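You operate a simulated robot arm through the tools that you are given. There is no shell and no other tool. Be economical: measure what you need, move in short steps, check, and stop when the job is done.

Carry out the task below with a simulated robot arm. There is one attempt and no reset: what you move stays moved.

TASK
Take the 4 mm steel shim from the stacking bench top and put it on top of the red block.
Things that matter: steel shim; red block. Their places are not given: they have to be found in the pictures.

It is judged by the outcome, as a careful person would: the job done as asked, and still so three seconds after it is handed in. It fails if anything else is knocked over, pushed out of place, dropped, spilled or broken.

THE ROBOT
A 7-joint arm with a two-finger parallel gripper, fixed in place. Base frame: the origin is at the foot of the arm, x ahead of it, y to its left, z up. Lengths are in m, angles in rad, forces in N, time in s.
With the tool pointing down near the work surface it reaches from about 0.24 to 0.62 m from the base axis. Its first joint turns from -1.152 to 1.152 rad. Payload 2.6 kg.
Tool frame: the origin (TCP) lies between the finger pads and is the grasp point; the fingertips stand 0.03 m ahead of it; z points along the fingers, y is the line along which they close. The gripper opens to 0.094 m. The fingers are 0.028 m wide and 0.01 m thick; the gripper's body (0.05 by 0.096 m) begins 0.055 m behind the TCP.
Orientation is told as [roll, pitch, yaw] about the base's x, y, z axes, in that order, counted from this pose: with the fingers straight down and closing along the base's y, the tool's x points along the base's -x, its y along +y and its z along -z.

THE INTERFACE
- The arm moves only by the tool send_rows. Its argument "increments" is one flat list of numbers, 7 for each row, row after row: the turn, a rotation vector about the tool's x, y, z in rad, then the shift along the tool's x, y, z in m, then the finger opening in m, from 0 to 0.094. In form: [rx, ry, rz, dx, dy, dz, gripper, rx, ry, rz, dx, dy, dz, gripper, ...]. A call has 1 to 8 rows; each row shifts and turns the commanded pose from where the row before left it, along the tool's axes as they then stand. A row lasts 0.2 s, in which the tool goes at most 0.05 m and 0.15 rad; a call with a longer step from one row to the next is refused whole, and so is a gripper value outside its range. A pose out of reach is approached as far as the arm can. The call stops where the force on the tool passes 40 N (or 10 N more than at its start, if that is more) or the arm is blocked; 0.2 s more then pass. The fingers move at their own pace (about 0.072 m/s each) and stop on an object; they squeeze with about 40 N. The grip force told is the motor's: it shows also when the fingers shut on nothing. Time passes only in rows, and 0.2 s behind the last, so rows that do not move let the fingers close. It gives the time, the measured TCP pose, the force on the tool (base axes), the opening and the grip force at its end, in the units of the frame above (readings bear some noise).
- Cameras (640 x 400 px; columns grow to the right, rows downward): "scene" is fixed at [0.0128, 0.418, 0.5632]; the picture's right is [-0.93, -0.37, 0.00], its down [-0.22, 0.55, -0.81] and it looks along [0.30, -0.75, -0.59] (base axes); focal length 358 px, centre (320, 200). "wrist" rides on the gripper at [-0.037, 0, -0.058] in the tool frame; the picture's right is [0.00, -1.00, 0.00], its down [0.97, 0.00, -0.24] and it looks along [0.24, 0.00, 0.97] (tool axes); focal length 218 px, centre (320, 200).
- snapshot(camera): a new picture of that camera. No time passes.
- measure_at(camera, pixels): for up to 12 pixels [column, row] of the newest picture of that camera ("zoom" is the newest enlarged one), the place [x, y, z] in the base frame of the surface seen there, good to about 0.002 m. No time passes.
- enlarge(camera, box): a new picture of the part [left, top, right, bottom] of that camera's present view, enlarged. No time passes.
- finish_job(): hands the job in; it is judged then, once.

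Work in short steps. Measure before you move; look again where a grasp or a placing could have gone wrong, and mend it. You have 60 turns and 30 pictures in all, the two below and enlarged ones among them. Open the gripper and draw the arm clear of the work before you hand the job in, unless the task says otherwise; then end with one line.

The tools are called after ">>>" as name(argument=value, ...) on one line, values as JSON. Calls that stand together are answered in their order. send_rows: Moves the arm, as the interface text tells. Its arguments: {"type":"object","properties":{"increments":{"type":"array","items":{"type":"number"}}},"required":["increments"]} The other tools are called the same way: snapshot (camera) takes a picture; measure_at (camera, pixels) gives the place of the surface under pixels of a picture; enlarge (camera, box) takes an enlarged picture of a part of a camera's view; finish_job () hands the job in.

At the start:

```text
time: 0.0
tool_pos: [0.4239, -0.207, 0.2394]
ee_rot: [0.0, 0.001, 0.0]
ft_force: [1.2, -0.5, 0.1]
opening: 0.094
finger_force: 0.1
```

scene: 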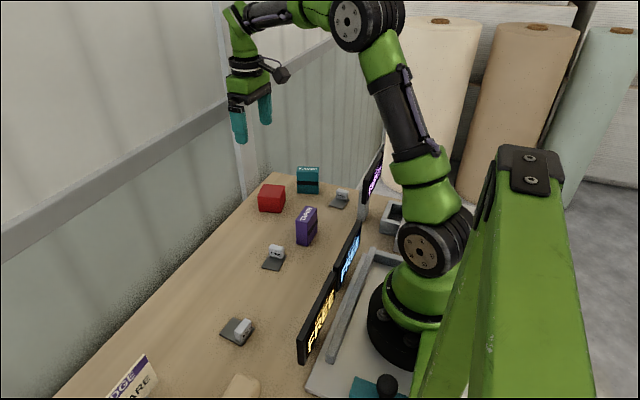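
wrist: 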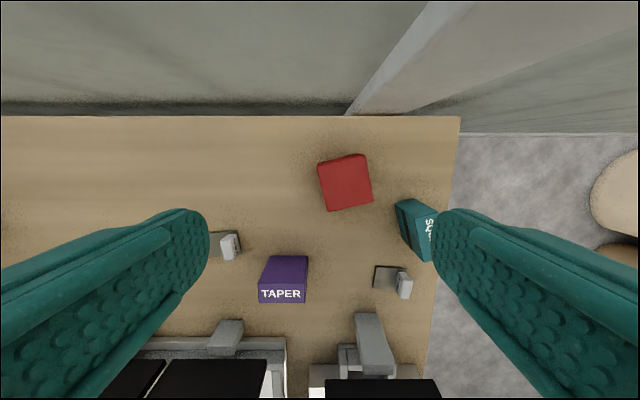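

Several small plates with tabs are visible (scene at (273,258), (237,330), (340,198)). I enlarge to tell them apart.

>>> enlarge(camera="scene", box=[240, 150, 400, 280])

>>> enlarge(camera="scene", box=[90, 270, 410, 400])

>>> enlarge(camera="wrist", box=[180, 140, 460, 400])

```text
3.08 times, centred on (320, 215) of scene
```

zoom: 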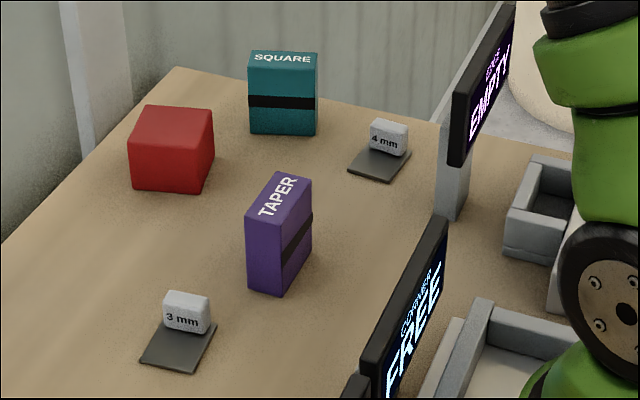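

```text
2.00 times, centred on (250, 335) of scene
```

zoom: 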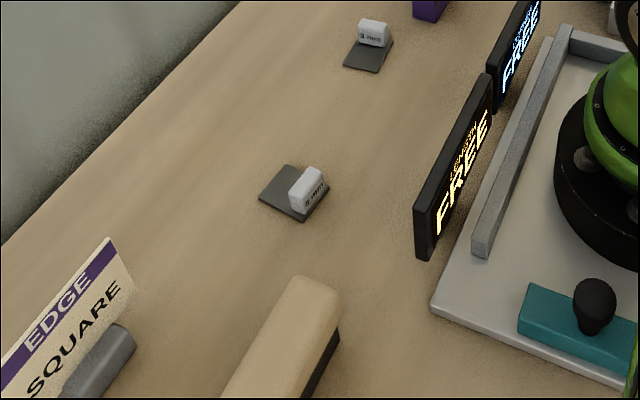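

```text
1.54 times, centred on (320, 270) of wrist
```

zoom: 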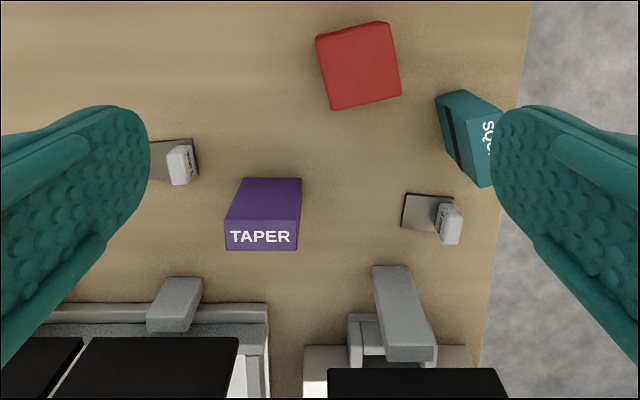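

The shim labelled "4 mm" is beside the teal SQUARE block (zoom (430,215)). I measure it, its tab, the neighbours and the red block top.

>>> measure_at(camera="zoom", pixels=[[408, 198], [450, 197], [404, 226], [432, 230], [449, 206], [460, 212], [452, 240], [320, 40], [385, 26], [398, 92], [335, 106], [360, 65]])

>>> measure_at(camera="wrist", pixels=[[385, 275], [400, 280], [407, 290], [405, 272], [411, 285], [398, 205], [412, 200], [420, 262], [433, 262], [370, 315], [385, 370], [355, 315]])

>>> enlarge(camera="wrist", box=[350, 190, 450, 320])

```text
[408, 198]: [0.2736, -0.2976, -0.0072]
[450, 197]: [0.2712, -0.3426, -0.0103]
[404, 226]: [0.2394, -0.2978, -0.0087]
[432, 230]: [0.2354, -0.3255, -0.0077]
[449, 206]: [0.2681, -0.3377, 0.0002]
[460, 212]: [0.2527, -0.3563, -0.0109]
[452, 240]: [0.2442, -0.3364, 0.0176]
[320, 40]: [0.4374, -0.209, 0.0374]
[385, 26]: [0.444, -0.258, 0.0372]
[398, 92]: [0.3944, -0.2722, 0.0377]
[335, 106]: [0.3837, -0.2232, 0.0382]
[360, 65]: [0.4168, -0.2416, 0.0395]
```

```text
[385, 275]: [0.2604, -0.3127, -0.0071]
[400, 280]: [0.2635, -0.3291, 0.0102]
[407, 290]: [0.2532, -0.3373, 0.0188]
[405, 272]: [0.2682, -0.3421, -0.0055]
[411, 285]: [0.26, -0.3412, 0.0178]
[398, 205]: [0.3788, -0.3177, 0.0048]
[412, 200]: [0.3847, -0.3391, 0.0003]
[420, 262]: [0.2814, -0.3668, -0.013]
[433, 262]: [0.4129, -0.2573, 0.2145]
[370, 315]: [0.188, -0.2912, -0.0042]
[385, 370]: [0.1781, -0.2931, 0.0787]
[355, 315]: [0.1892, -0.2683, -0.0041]
```

```text
3.08 times, centred on (400, 255) of wrist
```

zoom: 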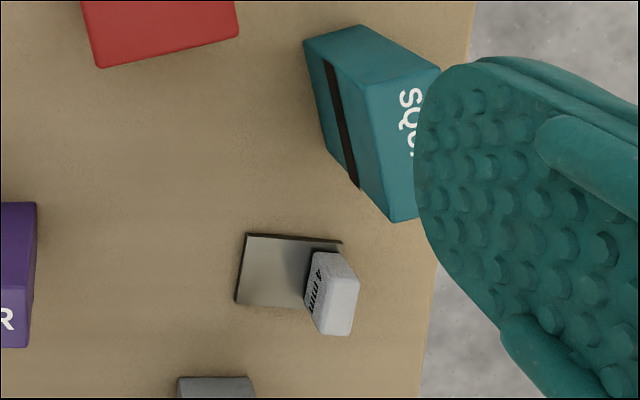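

The 4 mm shim spans about x 0.237–0.274, y −0.297…−0.345, with the handle tab at y≈−0.336. I move above the tab, narrowing the fingers, and look again.

>>> send_rows(increments=[0, 0, 0, 0.0282, -0.0215, 0.0165, 0.045, 0, 0, 0, 0.0282, -0.0215, 0.0165, 0.045, 0, 0, 0, 0.0282, -0.0215, 0.0165, 0.045, 0, 0, 0, 0.0282, -0.0215, 0.0165, 0.045, 0, 0, 0, 0.0282, -0.0215, 0.0165, 0.045, 0, 0, 0, 0.0282, -0.0215, 0.0165, 0.045])

>>> snapshot(camera="wrist")

>>> enlarge(camera="scene", box=[250, 140, 410, 240])

```text
time: 1.4
tool_pos: [0.2521, -0.3391, 0.1421]
ee_rot: [-0.001, 0.0, 0.0]
ft_force: [0.9, -0.4, 0.4]
opening: 0.0449
finger_force: 0.0
```

```text
23 pictures are left
```

wrist: 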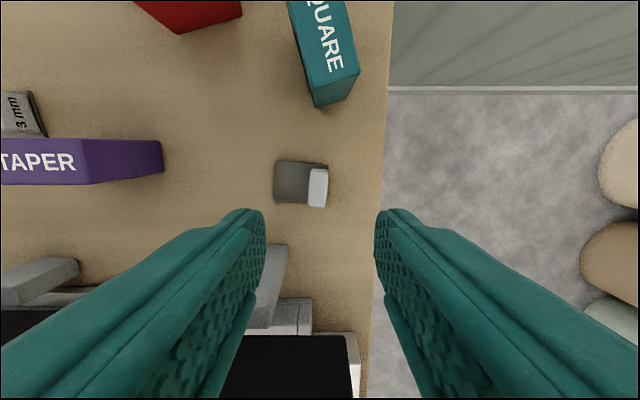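

```text
4.00 times, centred on (330, 190) of scene
```

zoom: 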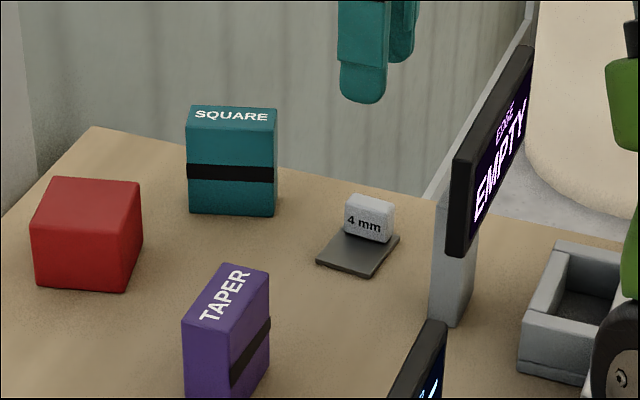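

Measuring the tab top (318,188), plate corners, teal block and the sign.

>>> measure_at(camera="wrist", pixels=[[312, 171], [325, 171], [310, 203], [324, 205], [318, 188], [278, 164], [276, 201], [302, 203], [310, 192], [318, 104], [350, 100], [355, 72]])

>>> measure_at(camera="zoom", pixels=[[530, 55], [460, 150], [462, 245], [230, 110], [190, 112], [272, 115], [350, 200], [392, 210], [386, 240], [346, 228], [530, 160], [452, 310]])

>>> enlarge(camera="wrist", box=[260, 140, 350, 220])

```text
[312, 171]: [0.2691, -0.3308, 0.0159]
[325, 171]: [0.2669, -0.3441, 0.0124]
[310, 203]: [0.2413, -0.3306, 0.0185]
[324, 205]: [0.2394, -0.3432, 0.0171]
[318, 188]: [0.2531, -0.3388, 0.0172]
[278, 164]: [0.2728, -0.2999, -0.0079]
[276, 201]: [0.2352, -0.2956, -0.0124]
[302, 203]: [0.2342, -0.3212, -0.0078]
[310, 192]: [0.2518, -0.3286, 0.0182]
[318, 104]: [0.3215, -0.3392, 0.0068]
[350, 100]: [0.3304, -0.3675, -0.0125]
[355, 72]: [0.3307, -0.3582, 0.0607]
```

```text
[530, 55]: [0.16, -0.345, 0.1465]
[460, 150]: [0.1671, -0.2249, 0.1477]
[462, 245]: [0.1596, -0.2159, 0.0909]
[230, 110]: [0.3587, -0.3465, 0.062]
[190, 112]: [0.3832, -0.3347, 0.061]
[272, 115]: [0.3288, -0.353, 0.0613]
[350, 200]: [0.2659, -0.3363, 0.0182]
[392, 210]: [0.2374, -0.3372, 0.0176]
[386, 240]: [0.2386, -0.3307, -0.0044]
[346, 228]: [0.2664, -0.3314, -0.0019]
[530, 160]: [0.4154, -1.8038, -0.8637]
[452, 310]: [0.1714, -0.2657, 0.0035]
```

```text
5.00 times, centred on (305, 180) of wrist
```

zoom: 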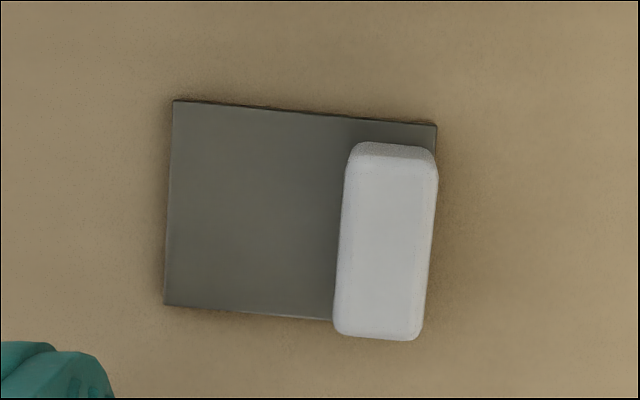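

Tab centre ≈ (0.253, −0.337), top z 0.018, yawed about +0.08 rad about tool z. I align and descend in part, slowing near the plate.

>>> send_rows(increments=[0, 0, 0.08, -0.001, 0.002, 0, 0.04, 0, 0, 0, 0, 0, 0.035, 0.04, 0, 0, 0, 0, 0, 0.035, 0.04, 0, 0, 0, 0, 0, 0.025, 0.04, 0, 0, 0, 0, 0, 0.01, 0.04, 0, 0, 0, 0, 0, 0.009, 0.04])

>>> enlarge(camera="scene", box=[290, 150, 390, 230])

>>> snapshot(camera="wrist")

```text
time: 2.5
tool_pos: [0.256, -0.3373, 0.0522]
ee_rot: [-0.004, -0.002, -0.089]
ft_force: [-1.5, 2.2, 6.7]
opening: 0.0401
finger_force: 0.0
stopped in row 5: the force on the tool passed its limit (the readings are from after the stop); the commanded pose is now the measured one
```

```text
5.00 times, centred on (340, 190) of scene
```

zoom: 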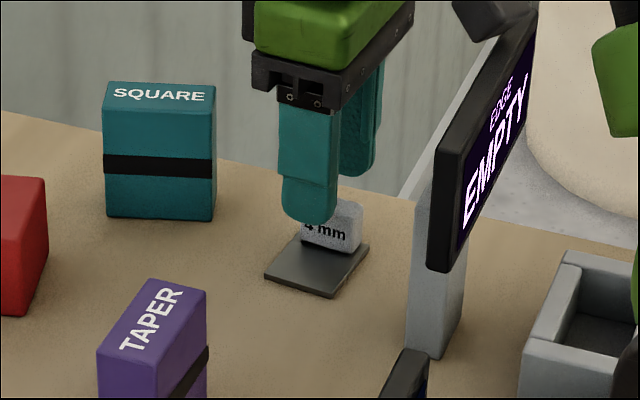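

```text
19 pictures are left
```

wrist: 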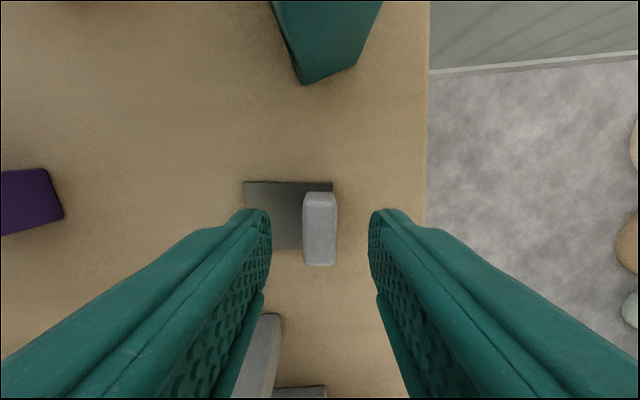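

The descent was stopped by a force although the fingers are clear of the tab; a dark arm part seems near the EMPTY sign. I look at the whole scene.

>>> enlarge(camera="scene", box=[280, 60, 440, 220])

```text
2.50 times, centred on (360, 140) of scene
```

zoom: 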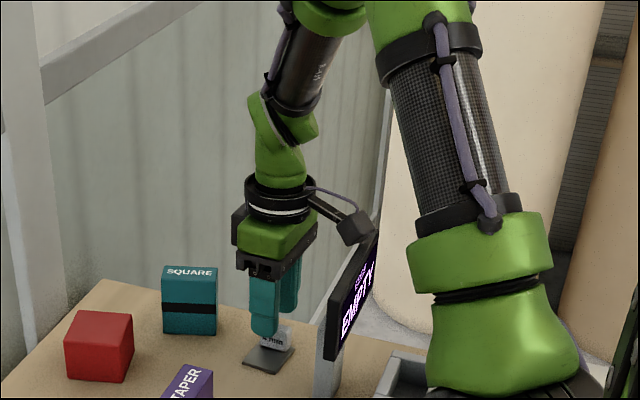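

The protruding box on the wrist bracket landed on top of the EMPTY sign. I raise straight up and check that the sign has not moved.

>>> send_rows(increments=[0, 0, 0, 0, 0, -0.03, 0.04, 0, 0, 0, 0, 0, -0.04, 0.04])

>>> enlarge(camera="scene", box=[250, 140, 410, 240])

```text
time: 3.0
tool_pos: [0.2558, -0.3359, 0.1223]
ee_rot: [0.0, 0.0, -0.088]
ft_force: [0.0, -0.2, 0.1]
opening: 0.0402
finger_force: 0.0
```

```text
4.00 times, centred on (330, 190) of scene
```

zoom: 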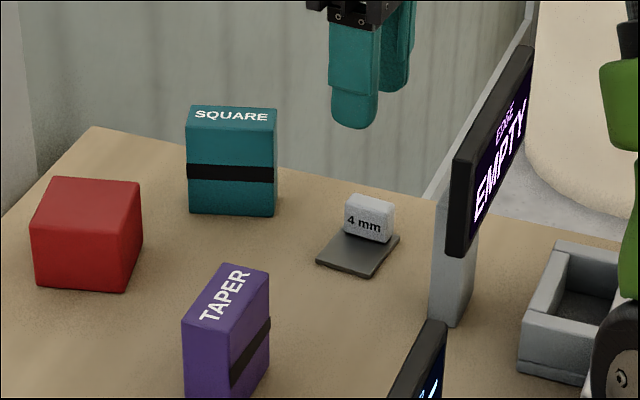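

The sign is in its place. I tilt the tool 0.3 rad about its y (top leaning away from the sign, closing line unchanged) and go down partway.

>>> send_rows(increments=[0, 0.15, 0, -0.002, 0, 0, 0.04, 0, 0.15, 0, -0.002, -0.001, 0, 0.04, 0, 0, 0, -0.0074, 0, 0.0239, 0.04, 0, 0, 0, -0.0074, 0, 0.0239, 0.04])

>>> enlarge(camera="scene", box=[270, 100, 430, 220])

>>> snapshot(camera="wrist")

```text
time: 4.0
tool_pos: [0.2585, -0.3387, 0.0709]
ee_rot: [-0.006, 0.3, -0.09]
ft_force: [-0.2, 0.0, 0.4]
opening: 0.04
finger_force: 0.0
```

```text
3.33 times, centred on (350, 160) of scene
```

zoom: 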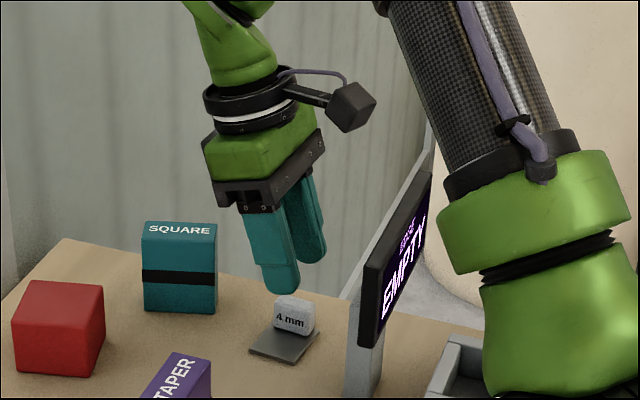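

```text
15 pictures are left
```

wrist: 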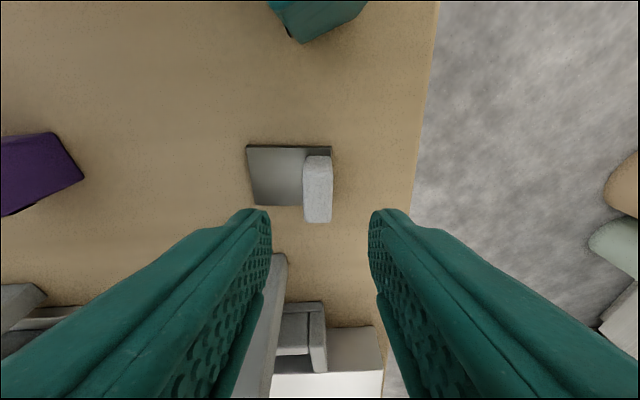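

The bracket now clears the sign and the tab (318,188) is between the fingers. I finish the descent to TCP z≈0.030.

>>> send_rows(increments=[0, 0, 0, -0.0069, 0.0015, 0.0188, 0.04, 0, 0, 0, -0.0038, 0, 0.0124, 0.04, 0, 0, 0, -0.0024, 0, 0.0076, 0.04])

>>> enlarge(camera="scene", box=[290, 120, 390, 220])

>>> snapshot(camera="wrist")

```text
time: 4.8
tool_pos: [0.2605, -0.338, 0.031]
ee_rot: [-0.003, 0.299, -0.089]
ft_force: [-0.4, 0.0, 0.2]
opening: 0.0397
finger_force: 0.1
```

```text
4.00 times, centred on (340, 170) of scene
```

zoom: 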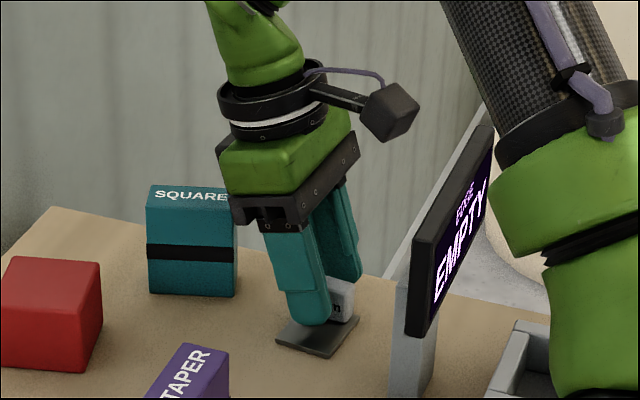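

```text
13 pictures are left
```

wrist: 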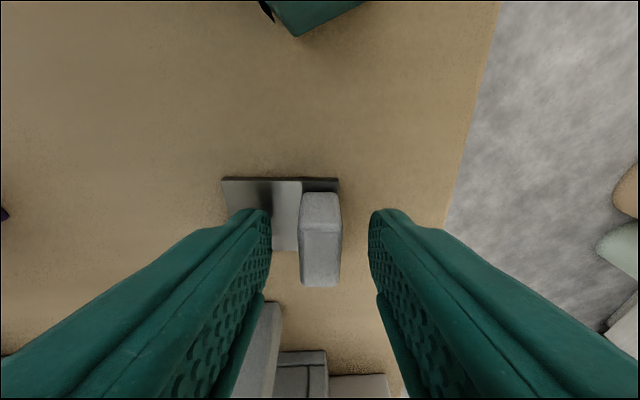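

The fingers straddle the tab centrally (column 320). Closing.

>>> send_rows(increments=[0, 0, 0, 0, 0, 0, 0.02, 0, 0, 0, 0, 0, 0, 0.008, 0, 0, 0, 0, 0, 0, 0.004, 0, 0, 0, 0, 0, 0, 0.004])

```text
time: 5.8
tool_pos: [0.26, -0.3377, 0.0297]
ee_rot: [-0.002, 0.298, -0.089]
ft_force: [-0.4, -0.7, -0.5]
opening: 0.015
finger_force: 39.7
```

Gripped at 0.015 m. I lift straight up 0.10 m and look.

>>> send_rows(increments=[0, 0, 0, 0.0044, 0, -0.0143, 0.004, 0, 0, 0, 0.0074, 0, -0.0239, 0.004, 0, 0, 0, 0.0089, 0, -0.0287, 0.004, 0, 0, 0, 0.0089, 0, -0.0287, 0.004])

>>> enlarge(camera="scene", box=[250, 100, 410, 220])

>>> snapshot(camera="wrist")

```text
time: 6.8
tool_pos: [0.2615, -0.3363, 0.1317]
ee_rot: [-0.003, 0.299, -0.09]
ft_force: [-0.2, 0.6, -0.6]
opening: 0.015
finger_force: 39.8
```

```text
3.33 times, centred on (330, 160) of scene
```

zoom: 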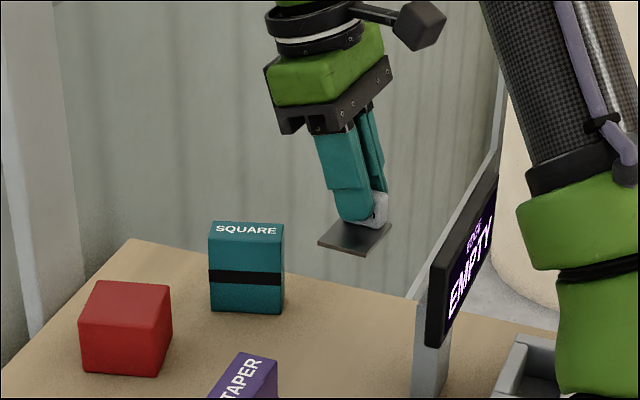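

```text
11 pictures are left
```

wrist: 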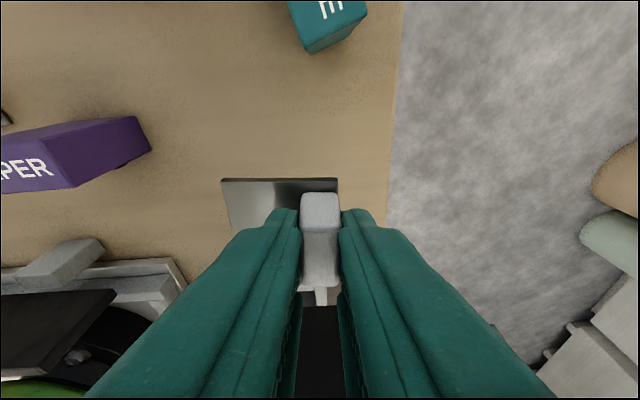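

Shim held level. I measure the plate in hand for its offset from the TCP, and the red block's top again.

>>> measure_at(camera="wrist", pixels=[[224, 182], [335, 182], [232, 226], [300, 184], [304, 205], [337, 190]])

>>> measure_at(camera="zoom", pixels=[[320, 241], [364, 252], [388, 226], [99, 284], [166, 288], [157, 314], [84, 310], [125, 298], [352, 222]])

```text
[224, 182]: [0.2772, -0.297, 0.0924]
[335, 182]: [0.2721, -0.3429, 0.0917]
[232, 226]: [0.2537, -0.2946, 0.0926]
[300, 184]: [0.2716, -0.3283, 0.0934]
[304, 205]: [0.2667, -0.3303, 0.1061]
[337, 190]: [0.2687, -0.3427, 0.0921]
```

```text
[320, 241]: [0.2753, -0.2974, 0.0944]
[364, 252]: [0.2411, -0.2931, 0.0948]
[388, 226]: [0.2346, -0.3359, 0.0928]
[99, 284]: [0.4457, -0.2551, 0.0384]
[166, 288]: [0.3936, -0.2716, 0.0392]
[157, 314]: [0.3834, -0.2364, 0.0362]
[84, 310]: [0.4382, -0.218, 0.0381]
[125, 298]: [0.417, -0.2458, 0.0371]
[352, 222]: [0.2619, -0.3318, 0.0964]
```

Offset TCP→plate centre is about (−0.006, +0.018); block centre (0.415, −0.241), yaw ≈ +0.2. I raise slightly while turning the tool 0.29 rad about the vertical to align.

>>> send_rows(increments=[0, 0, 0, 0.0059, 0, -0.0191, 0.004, 0.0428, 0, -0.1385, 0, 0, 0, 0.004, 0.0428, 0, -0.1385, 0, 0, 0, 0.004])

```text
time: 7.7
tool_pos: [0.2605, -0.3367, 0.1503]
ee_rot: [-0.004, 0.3, 0.204]
ft_force: [0.0, -0.1, -1.0]
opening: 0.0149
finger_force: 40.2
```

Aligned. I now move level to above the red block.

>>> send_rows(increments=[0, 0, 0, -0.03404, 0.0089, -0.01054, 0.004, 0, 0, 0, -0.03404, 0.0089, -0.01054, 0.004, 0, 0, 0, -0.03404, 0.0089, -0.01054, 0.004, 0, 0, 0, -0.03404, 0.0089, -0.01054, 0.004, 0, 0, 0, -0.03404, 0.0089, -0.01054, 0.004, 0, 0, 0, 0, 0, 0, 0.004])

>>> enlarge(camera="scene", box=[220, 130, 340, 230])

>>> snapshot(camera="wrist")

```text
time: 9.1
tool_pos: [0.4017, -0.262, 0.1542]
ee_rot: [0.009, 0.328, 0.171]
ft_force: [-0.4, -0.5, -2.0]
opening: 0.015
finger_force: 40.1
```

```text
4.00 times, centred on (280, 180) of scene
```

zoom: 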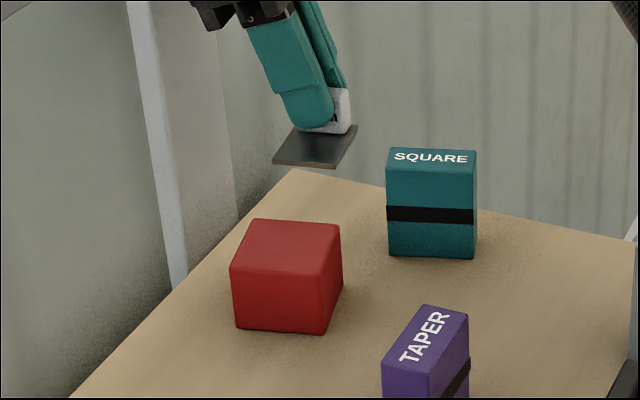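

```text
9 pictures are left
```

wrist: 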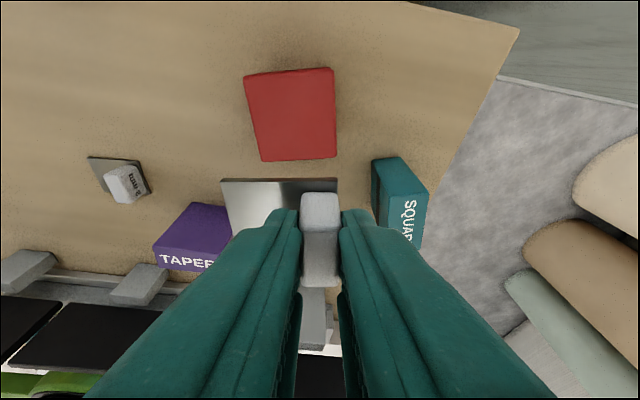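

The pose is beyond reach with the tool leaning outward (it stopped short, at x 0.402). I draw back a little and turn the tool +90° about the vertical so it leans inward, keeping the shim level.

>>> send_rows(increments=[0, 0, 0, 0.0382, 0, 0.0118, 0.004, 0.0428, 0, -0.1385, 0, 0, 0, 0.004, 0.0428, 0, -0.1385, 0, 0, 0, 0.004, 0.0428, 0, -0.1385, 0, 0, 0, 0.004, 0.0428, 0, -0.1385, 0, 0, 0, 0.004, 0.0428, 0, -0.1385, 0, 0, 0, 0.004, 0.0428, 0, -0.1385, 0, 0, 0, 0.004, 0.0428, 0, -0.1385, 0, 0, 0, 0.004])

```text
time: 10.8
tool_pos: [0.3877, -0.2655, 0.1496]
ee_rot: [-0.001, 0.302, 1.221]
ft_force: [0.2, -0.1, -1.0]
opening: 0.0151
finger_force: 40.2
```

>>> send_rows(increments=[0.041, 0, -0.1328, 0, 0, 0, 0.004, 0.041, 0, -0.1328, 0, 0, 0, 0.004, 0.041, 0, -0.1328, 0, 0, 0, 0.004, 0.041, 0, -0.1328, 0, 0, 0, 0.004])

>>> snapshot(camera="wrist")

>>> snapshot(camera="scene")

```text
time: 11.8
tool_pos: [0.386, -0.2664, 0.1499]
ee_rot: [-0.002, 0.301, 1.775]
ft_force: [0.3, 0.3, -1.3]
opening: 0.0149
finger_force: 40.0
```

```text
8 pictures are left
```

wrist: 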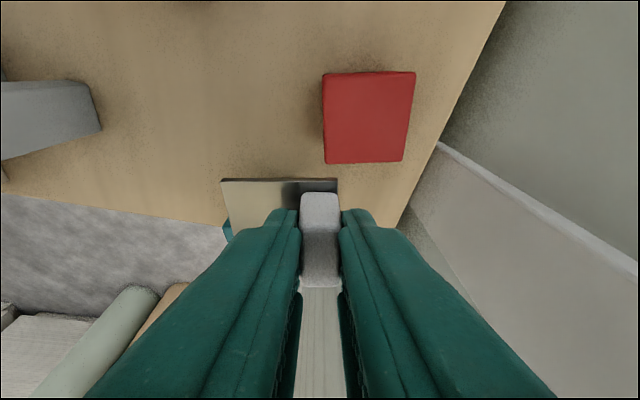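

```text
7 pictures are left
```

scene: 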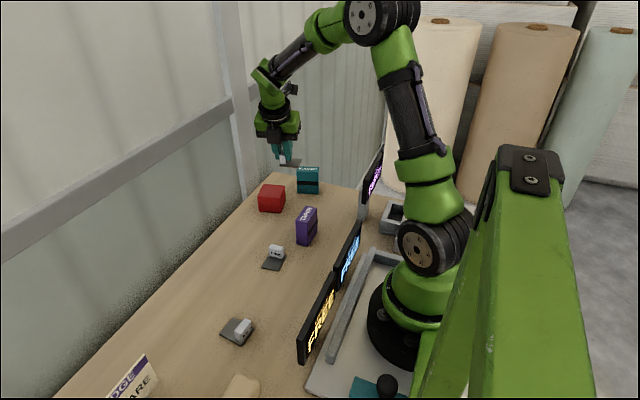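

Now level and leaning inward. I measure plate and block corners from this view.

>>> measure_at(camera="wrist", pixels=[[224, 182], [335, 182], [231, 226], [300, 184], [327, 77], [411, 75], [401, 157], [329, 160], [365, 115]])

```text
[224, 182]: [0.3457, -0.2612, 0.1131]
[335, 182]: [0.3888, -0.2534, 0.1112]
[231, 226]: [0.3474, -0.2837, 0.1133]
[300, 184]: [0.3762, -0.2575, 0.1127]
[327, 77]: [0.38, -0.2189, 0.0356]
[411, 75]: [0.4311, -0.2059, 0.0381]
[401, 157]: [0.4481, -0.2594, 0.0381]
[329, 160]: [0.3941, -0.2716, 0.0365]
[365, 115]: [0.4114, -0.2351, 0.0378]
```

Plate centre ≈ (0.371, −0.277); I shift (+0.043, +0.037) over the block centre (0.414, −0.240) and descend 4 cm.

>>> send_rows(increments=[0, 0, 0, -0.013, -0.0249, -0.004, 0.004, 0, 0, 0, -0.013, -0.0249, -0.004, 0.004, 0, 0, 0, 0, 0, 0, 0.004, 0, 0, 0, -0.0059, 0, 0.0191, 0.004, 0, 0, 0, -0.0059, 0, 0.0191, 0.004, 0, 0, 0, 0, 0, 0, 0.004])

>>> enlarge(camera="scene", box=[230, 140, 330, 230])

>>> snapshot(camera="wrist")

```text
time: 13.2
tool_pos: [0.4312, -0.2312, 0.1098]
ee_rot: [0.001, 0.302, 1.772]
ft_force: [0.6, 0.3, -1.4]
opening: 0.0151
finger_force: 39.7
```

```text
4.44 times, centred on (280, 185) of scene
```

zoom: 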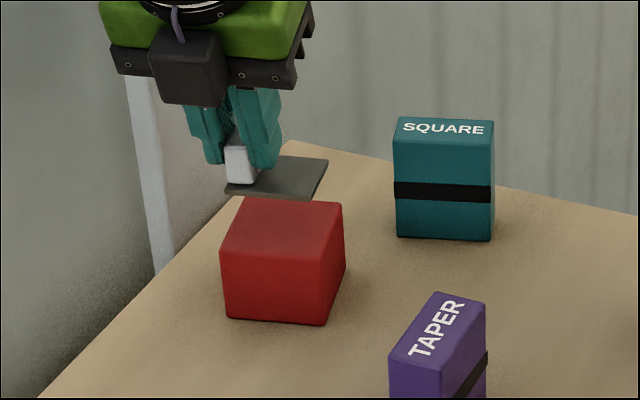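

```text
5 pictures are left
```

wrist: 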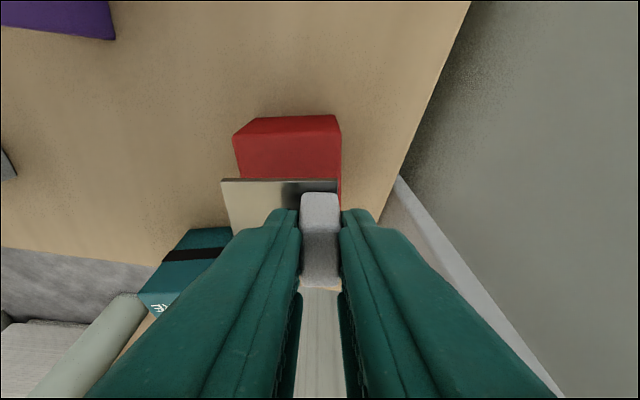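

Checking alignment by measuring plate edge corners and visible block edge.

>>> measure_at(camera="wrist", pixels=[[224, 182], [335, 182], [231, 226], [237, 137], [338, 134], [280, 155], [337, 185]])

>>> measure_at(camera="zoom", pixels=[[326, 162], [308, 196], [230, 190], [340, 207], [324, 265], [226, 255], [245, 203]])

```text
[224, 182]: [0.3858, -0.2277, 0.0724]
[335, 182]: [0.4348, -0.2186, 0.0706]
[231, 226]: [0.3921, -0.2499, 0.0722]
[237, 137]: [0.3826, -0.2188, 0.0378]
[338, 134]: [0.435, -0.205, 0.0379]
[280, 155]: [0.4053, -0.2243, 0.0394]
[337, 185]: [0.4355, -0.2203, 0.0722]
```

```text
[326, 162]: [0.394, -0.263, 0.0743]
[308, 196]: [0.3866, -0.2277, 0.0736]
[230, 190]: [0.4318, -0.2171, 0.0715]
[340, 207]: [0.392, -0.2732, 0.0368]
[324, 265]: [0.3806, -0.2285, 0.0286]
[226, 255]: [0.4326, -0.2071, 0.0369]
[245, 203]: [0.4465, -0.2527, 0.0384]
```

Plate is centred over the block, ~31 mm above. I descend 29 mm, then creep.

>>> send_rows(increments=[0, 0, 0, -0.0034, 0, 0.011, 0.004, 0, 0, 0, -0.0034, 0, 0.011, 0.004, 0, 0, 0, -0.0017, 0, 0.0055, 0.004, 0, 0, 0, 0, 0, 0, 0.004])

>>> send_rows(increments=[0, 0, 0, -0.0003, 0, 0.00096, 0.004, 0, 0, 0, 0, 0, 0, 0.004])

```text
time: 14.2
tool_pos: [0.4315, -0.2297, 0.083]
ee_rot: [0.0, 0.301, 1.773]
ft_force: [-0.2, 0.2, -1.4]
opening: 0.015
finger_force: 39.9
```

```text
time: 14.8
tool_pos: [0.4307, -0.2298, 0.0805]
ee_rot: [0.0, 0.301, 1.773]
ft_force: [-0.8, -0.3, -0.9]
opening: 0.0151
finger_force: 40.2
```

>>> send_rows(increments=[0, 0, 0, -0.0003, 0, 0.00096, 0.004, 0, 0, 0, 0, 0, 0, 0.004])

>>> enlarge(camera="scene", box=[240, 160, 310, 220])

```text
time: 15.4
tool_pos: [0.4317, -0.2294, 0.0796]
ee_rot: [-0.001, 0.304, 1.773]
ft_force: [-0.4, 0.4, 3.2]
opening: 0.015
finger_force: 40.0
```

```text
6.67 times, centred on (275, 190) of scene
```

zoom: 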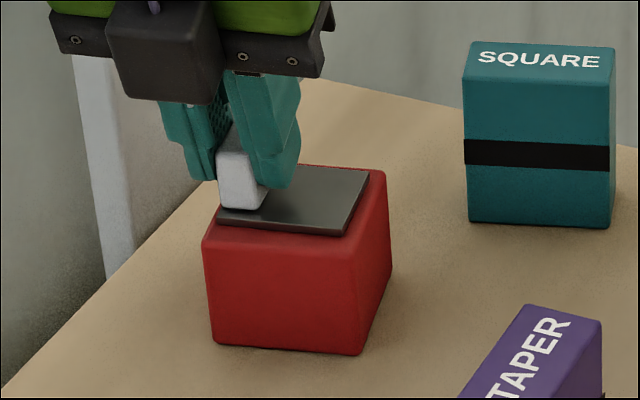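

Contact is felt (force rose by ~4 N) and the plate sits on the block. I open gently.

>>> send_rows(increments=[0, 0, 0, -0.0001, 0, 0.0004, 0.004, 0, 0, 0, 0, 0, 0, 0.02, 0, 0, 0, 0, 0, 0, 0.03, 0, 0, 0, 0, 0, 0, 0.04, 0, 0, 0, 0, 0, 0, 0.04])

>>> enlarge(camera="scene", box=[240, 160, 310, 220])

```text
time: 16.6
tool_pos: [0.4304, -0.2285, 0.0795]
ee_rot: [-0.002, 0.302, 1.774]
ft_force: [-0.9, -0.1, -0.4]
opening: 0.0401
finger_force: 0.0
```

```text
6.67 times, centred on (275, 190) of scene
```

zoom: 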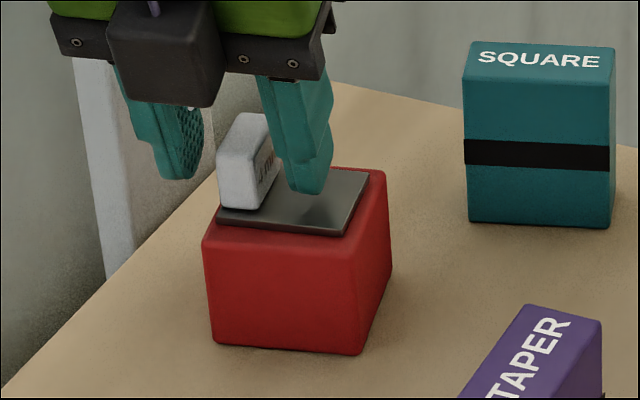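

Released and resting flat. I rise along the tool axis, then further up vertically to clear.

>>> send_rows(increments=[0, 0, 0, 0, 0, -0.015, 0.04, 0, 0, 0, 0, 0, -0.03, 0.04, 0, 0, 0, 0.0089, 0, -0.0287, 0.04, 0, 0, 0, 0.0118, 0, -0.0382, 0.04, 0, 0, 0, 0, 0, 0, 0.04, 0, 0, 0, 0, 0, 0, 0.04])

>>> snapshot(camera="scene")

>>> enlarge(camera="scene", box=[230, 140, 410, 260])

```text
time: 18.1
tool_pos: [0.4275, -0.2159, 0.1919]
ee_rot: [-0.001, 0.303, 1.773]
ft_force: [0.1, 0.4, 0.1]
opening: 0.0401
finger_force: 0.0
```

```text
2 pictures are left
```

scene: 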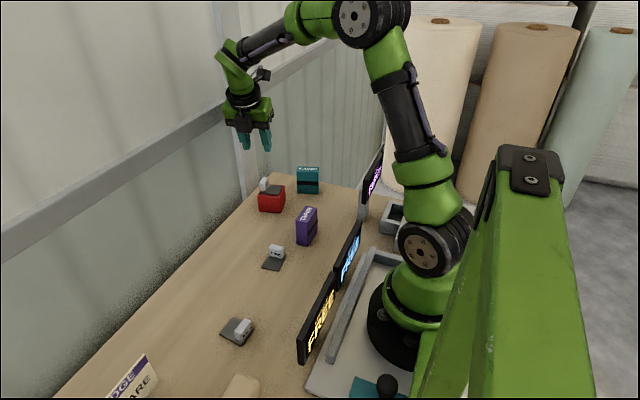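

```text
3.33 times, centred on (320, 200) of scene
```

zoom: 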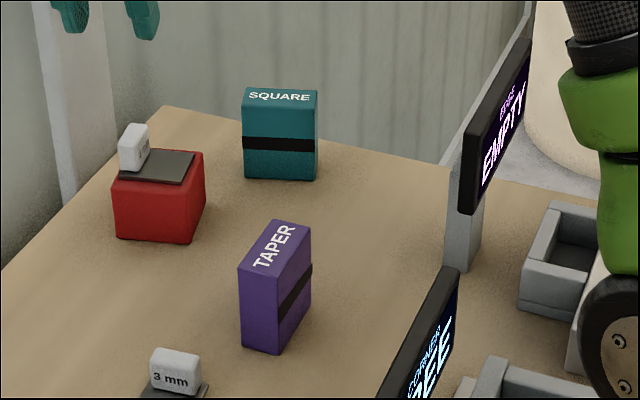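

The shim lies flat on the red block, everything else is in its place, and the arm is clear with the gripper open. Handing in.

>>> finish_job()

```text
The job is handed in.
```

The 4 mm steel shim is lying flat and centred on top of the red block; on the way the wrist bracket touched the top of the EMPTY sign once, but the sign did not move and nothing else was disturbed.
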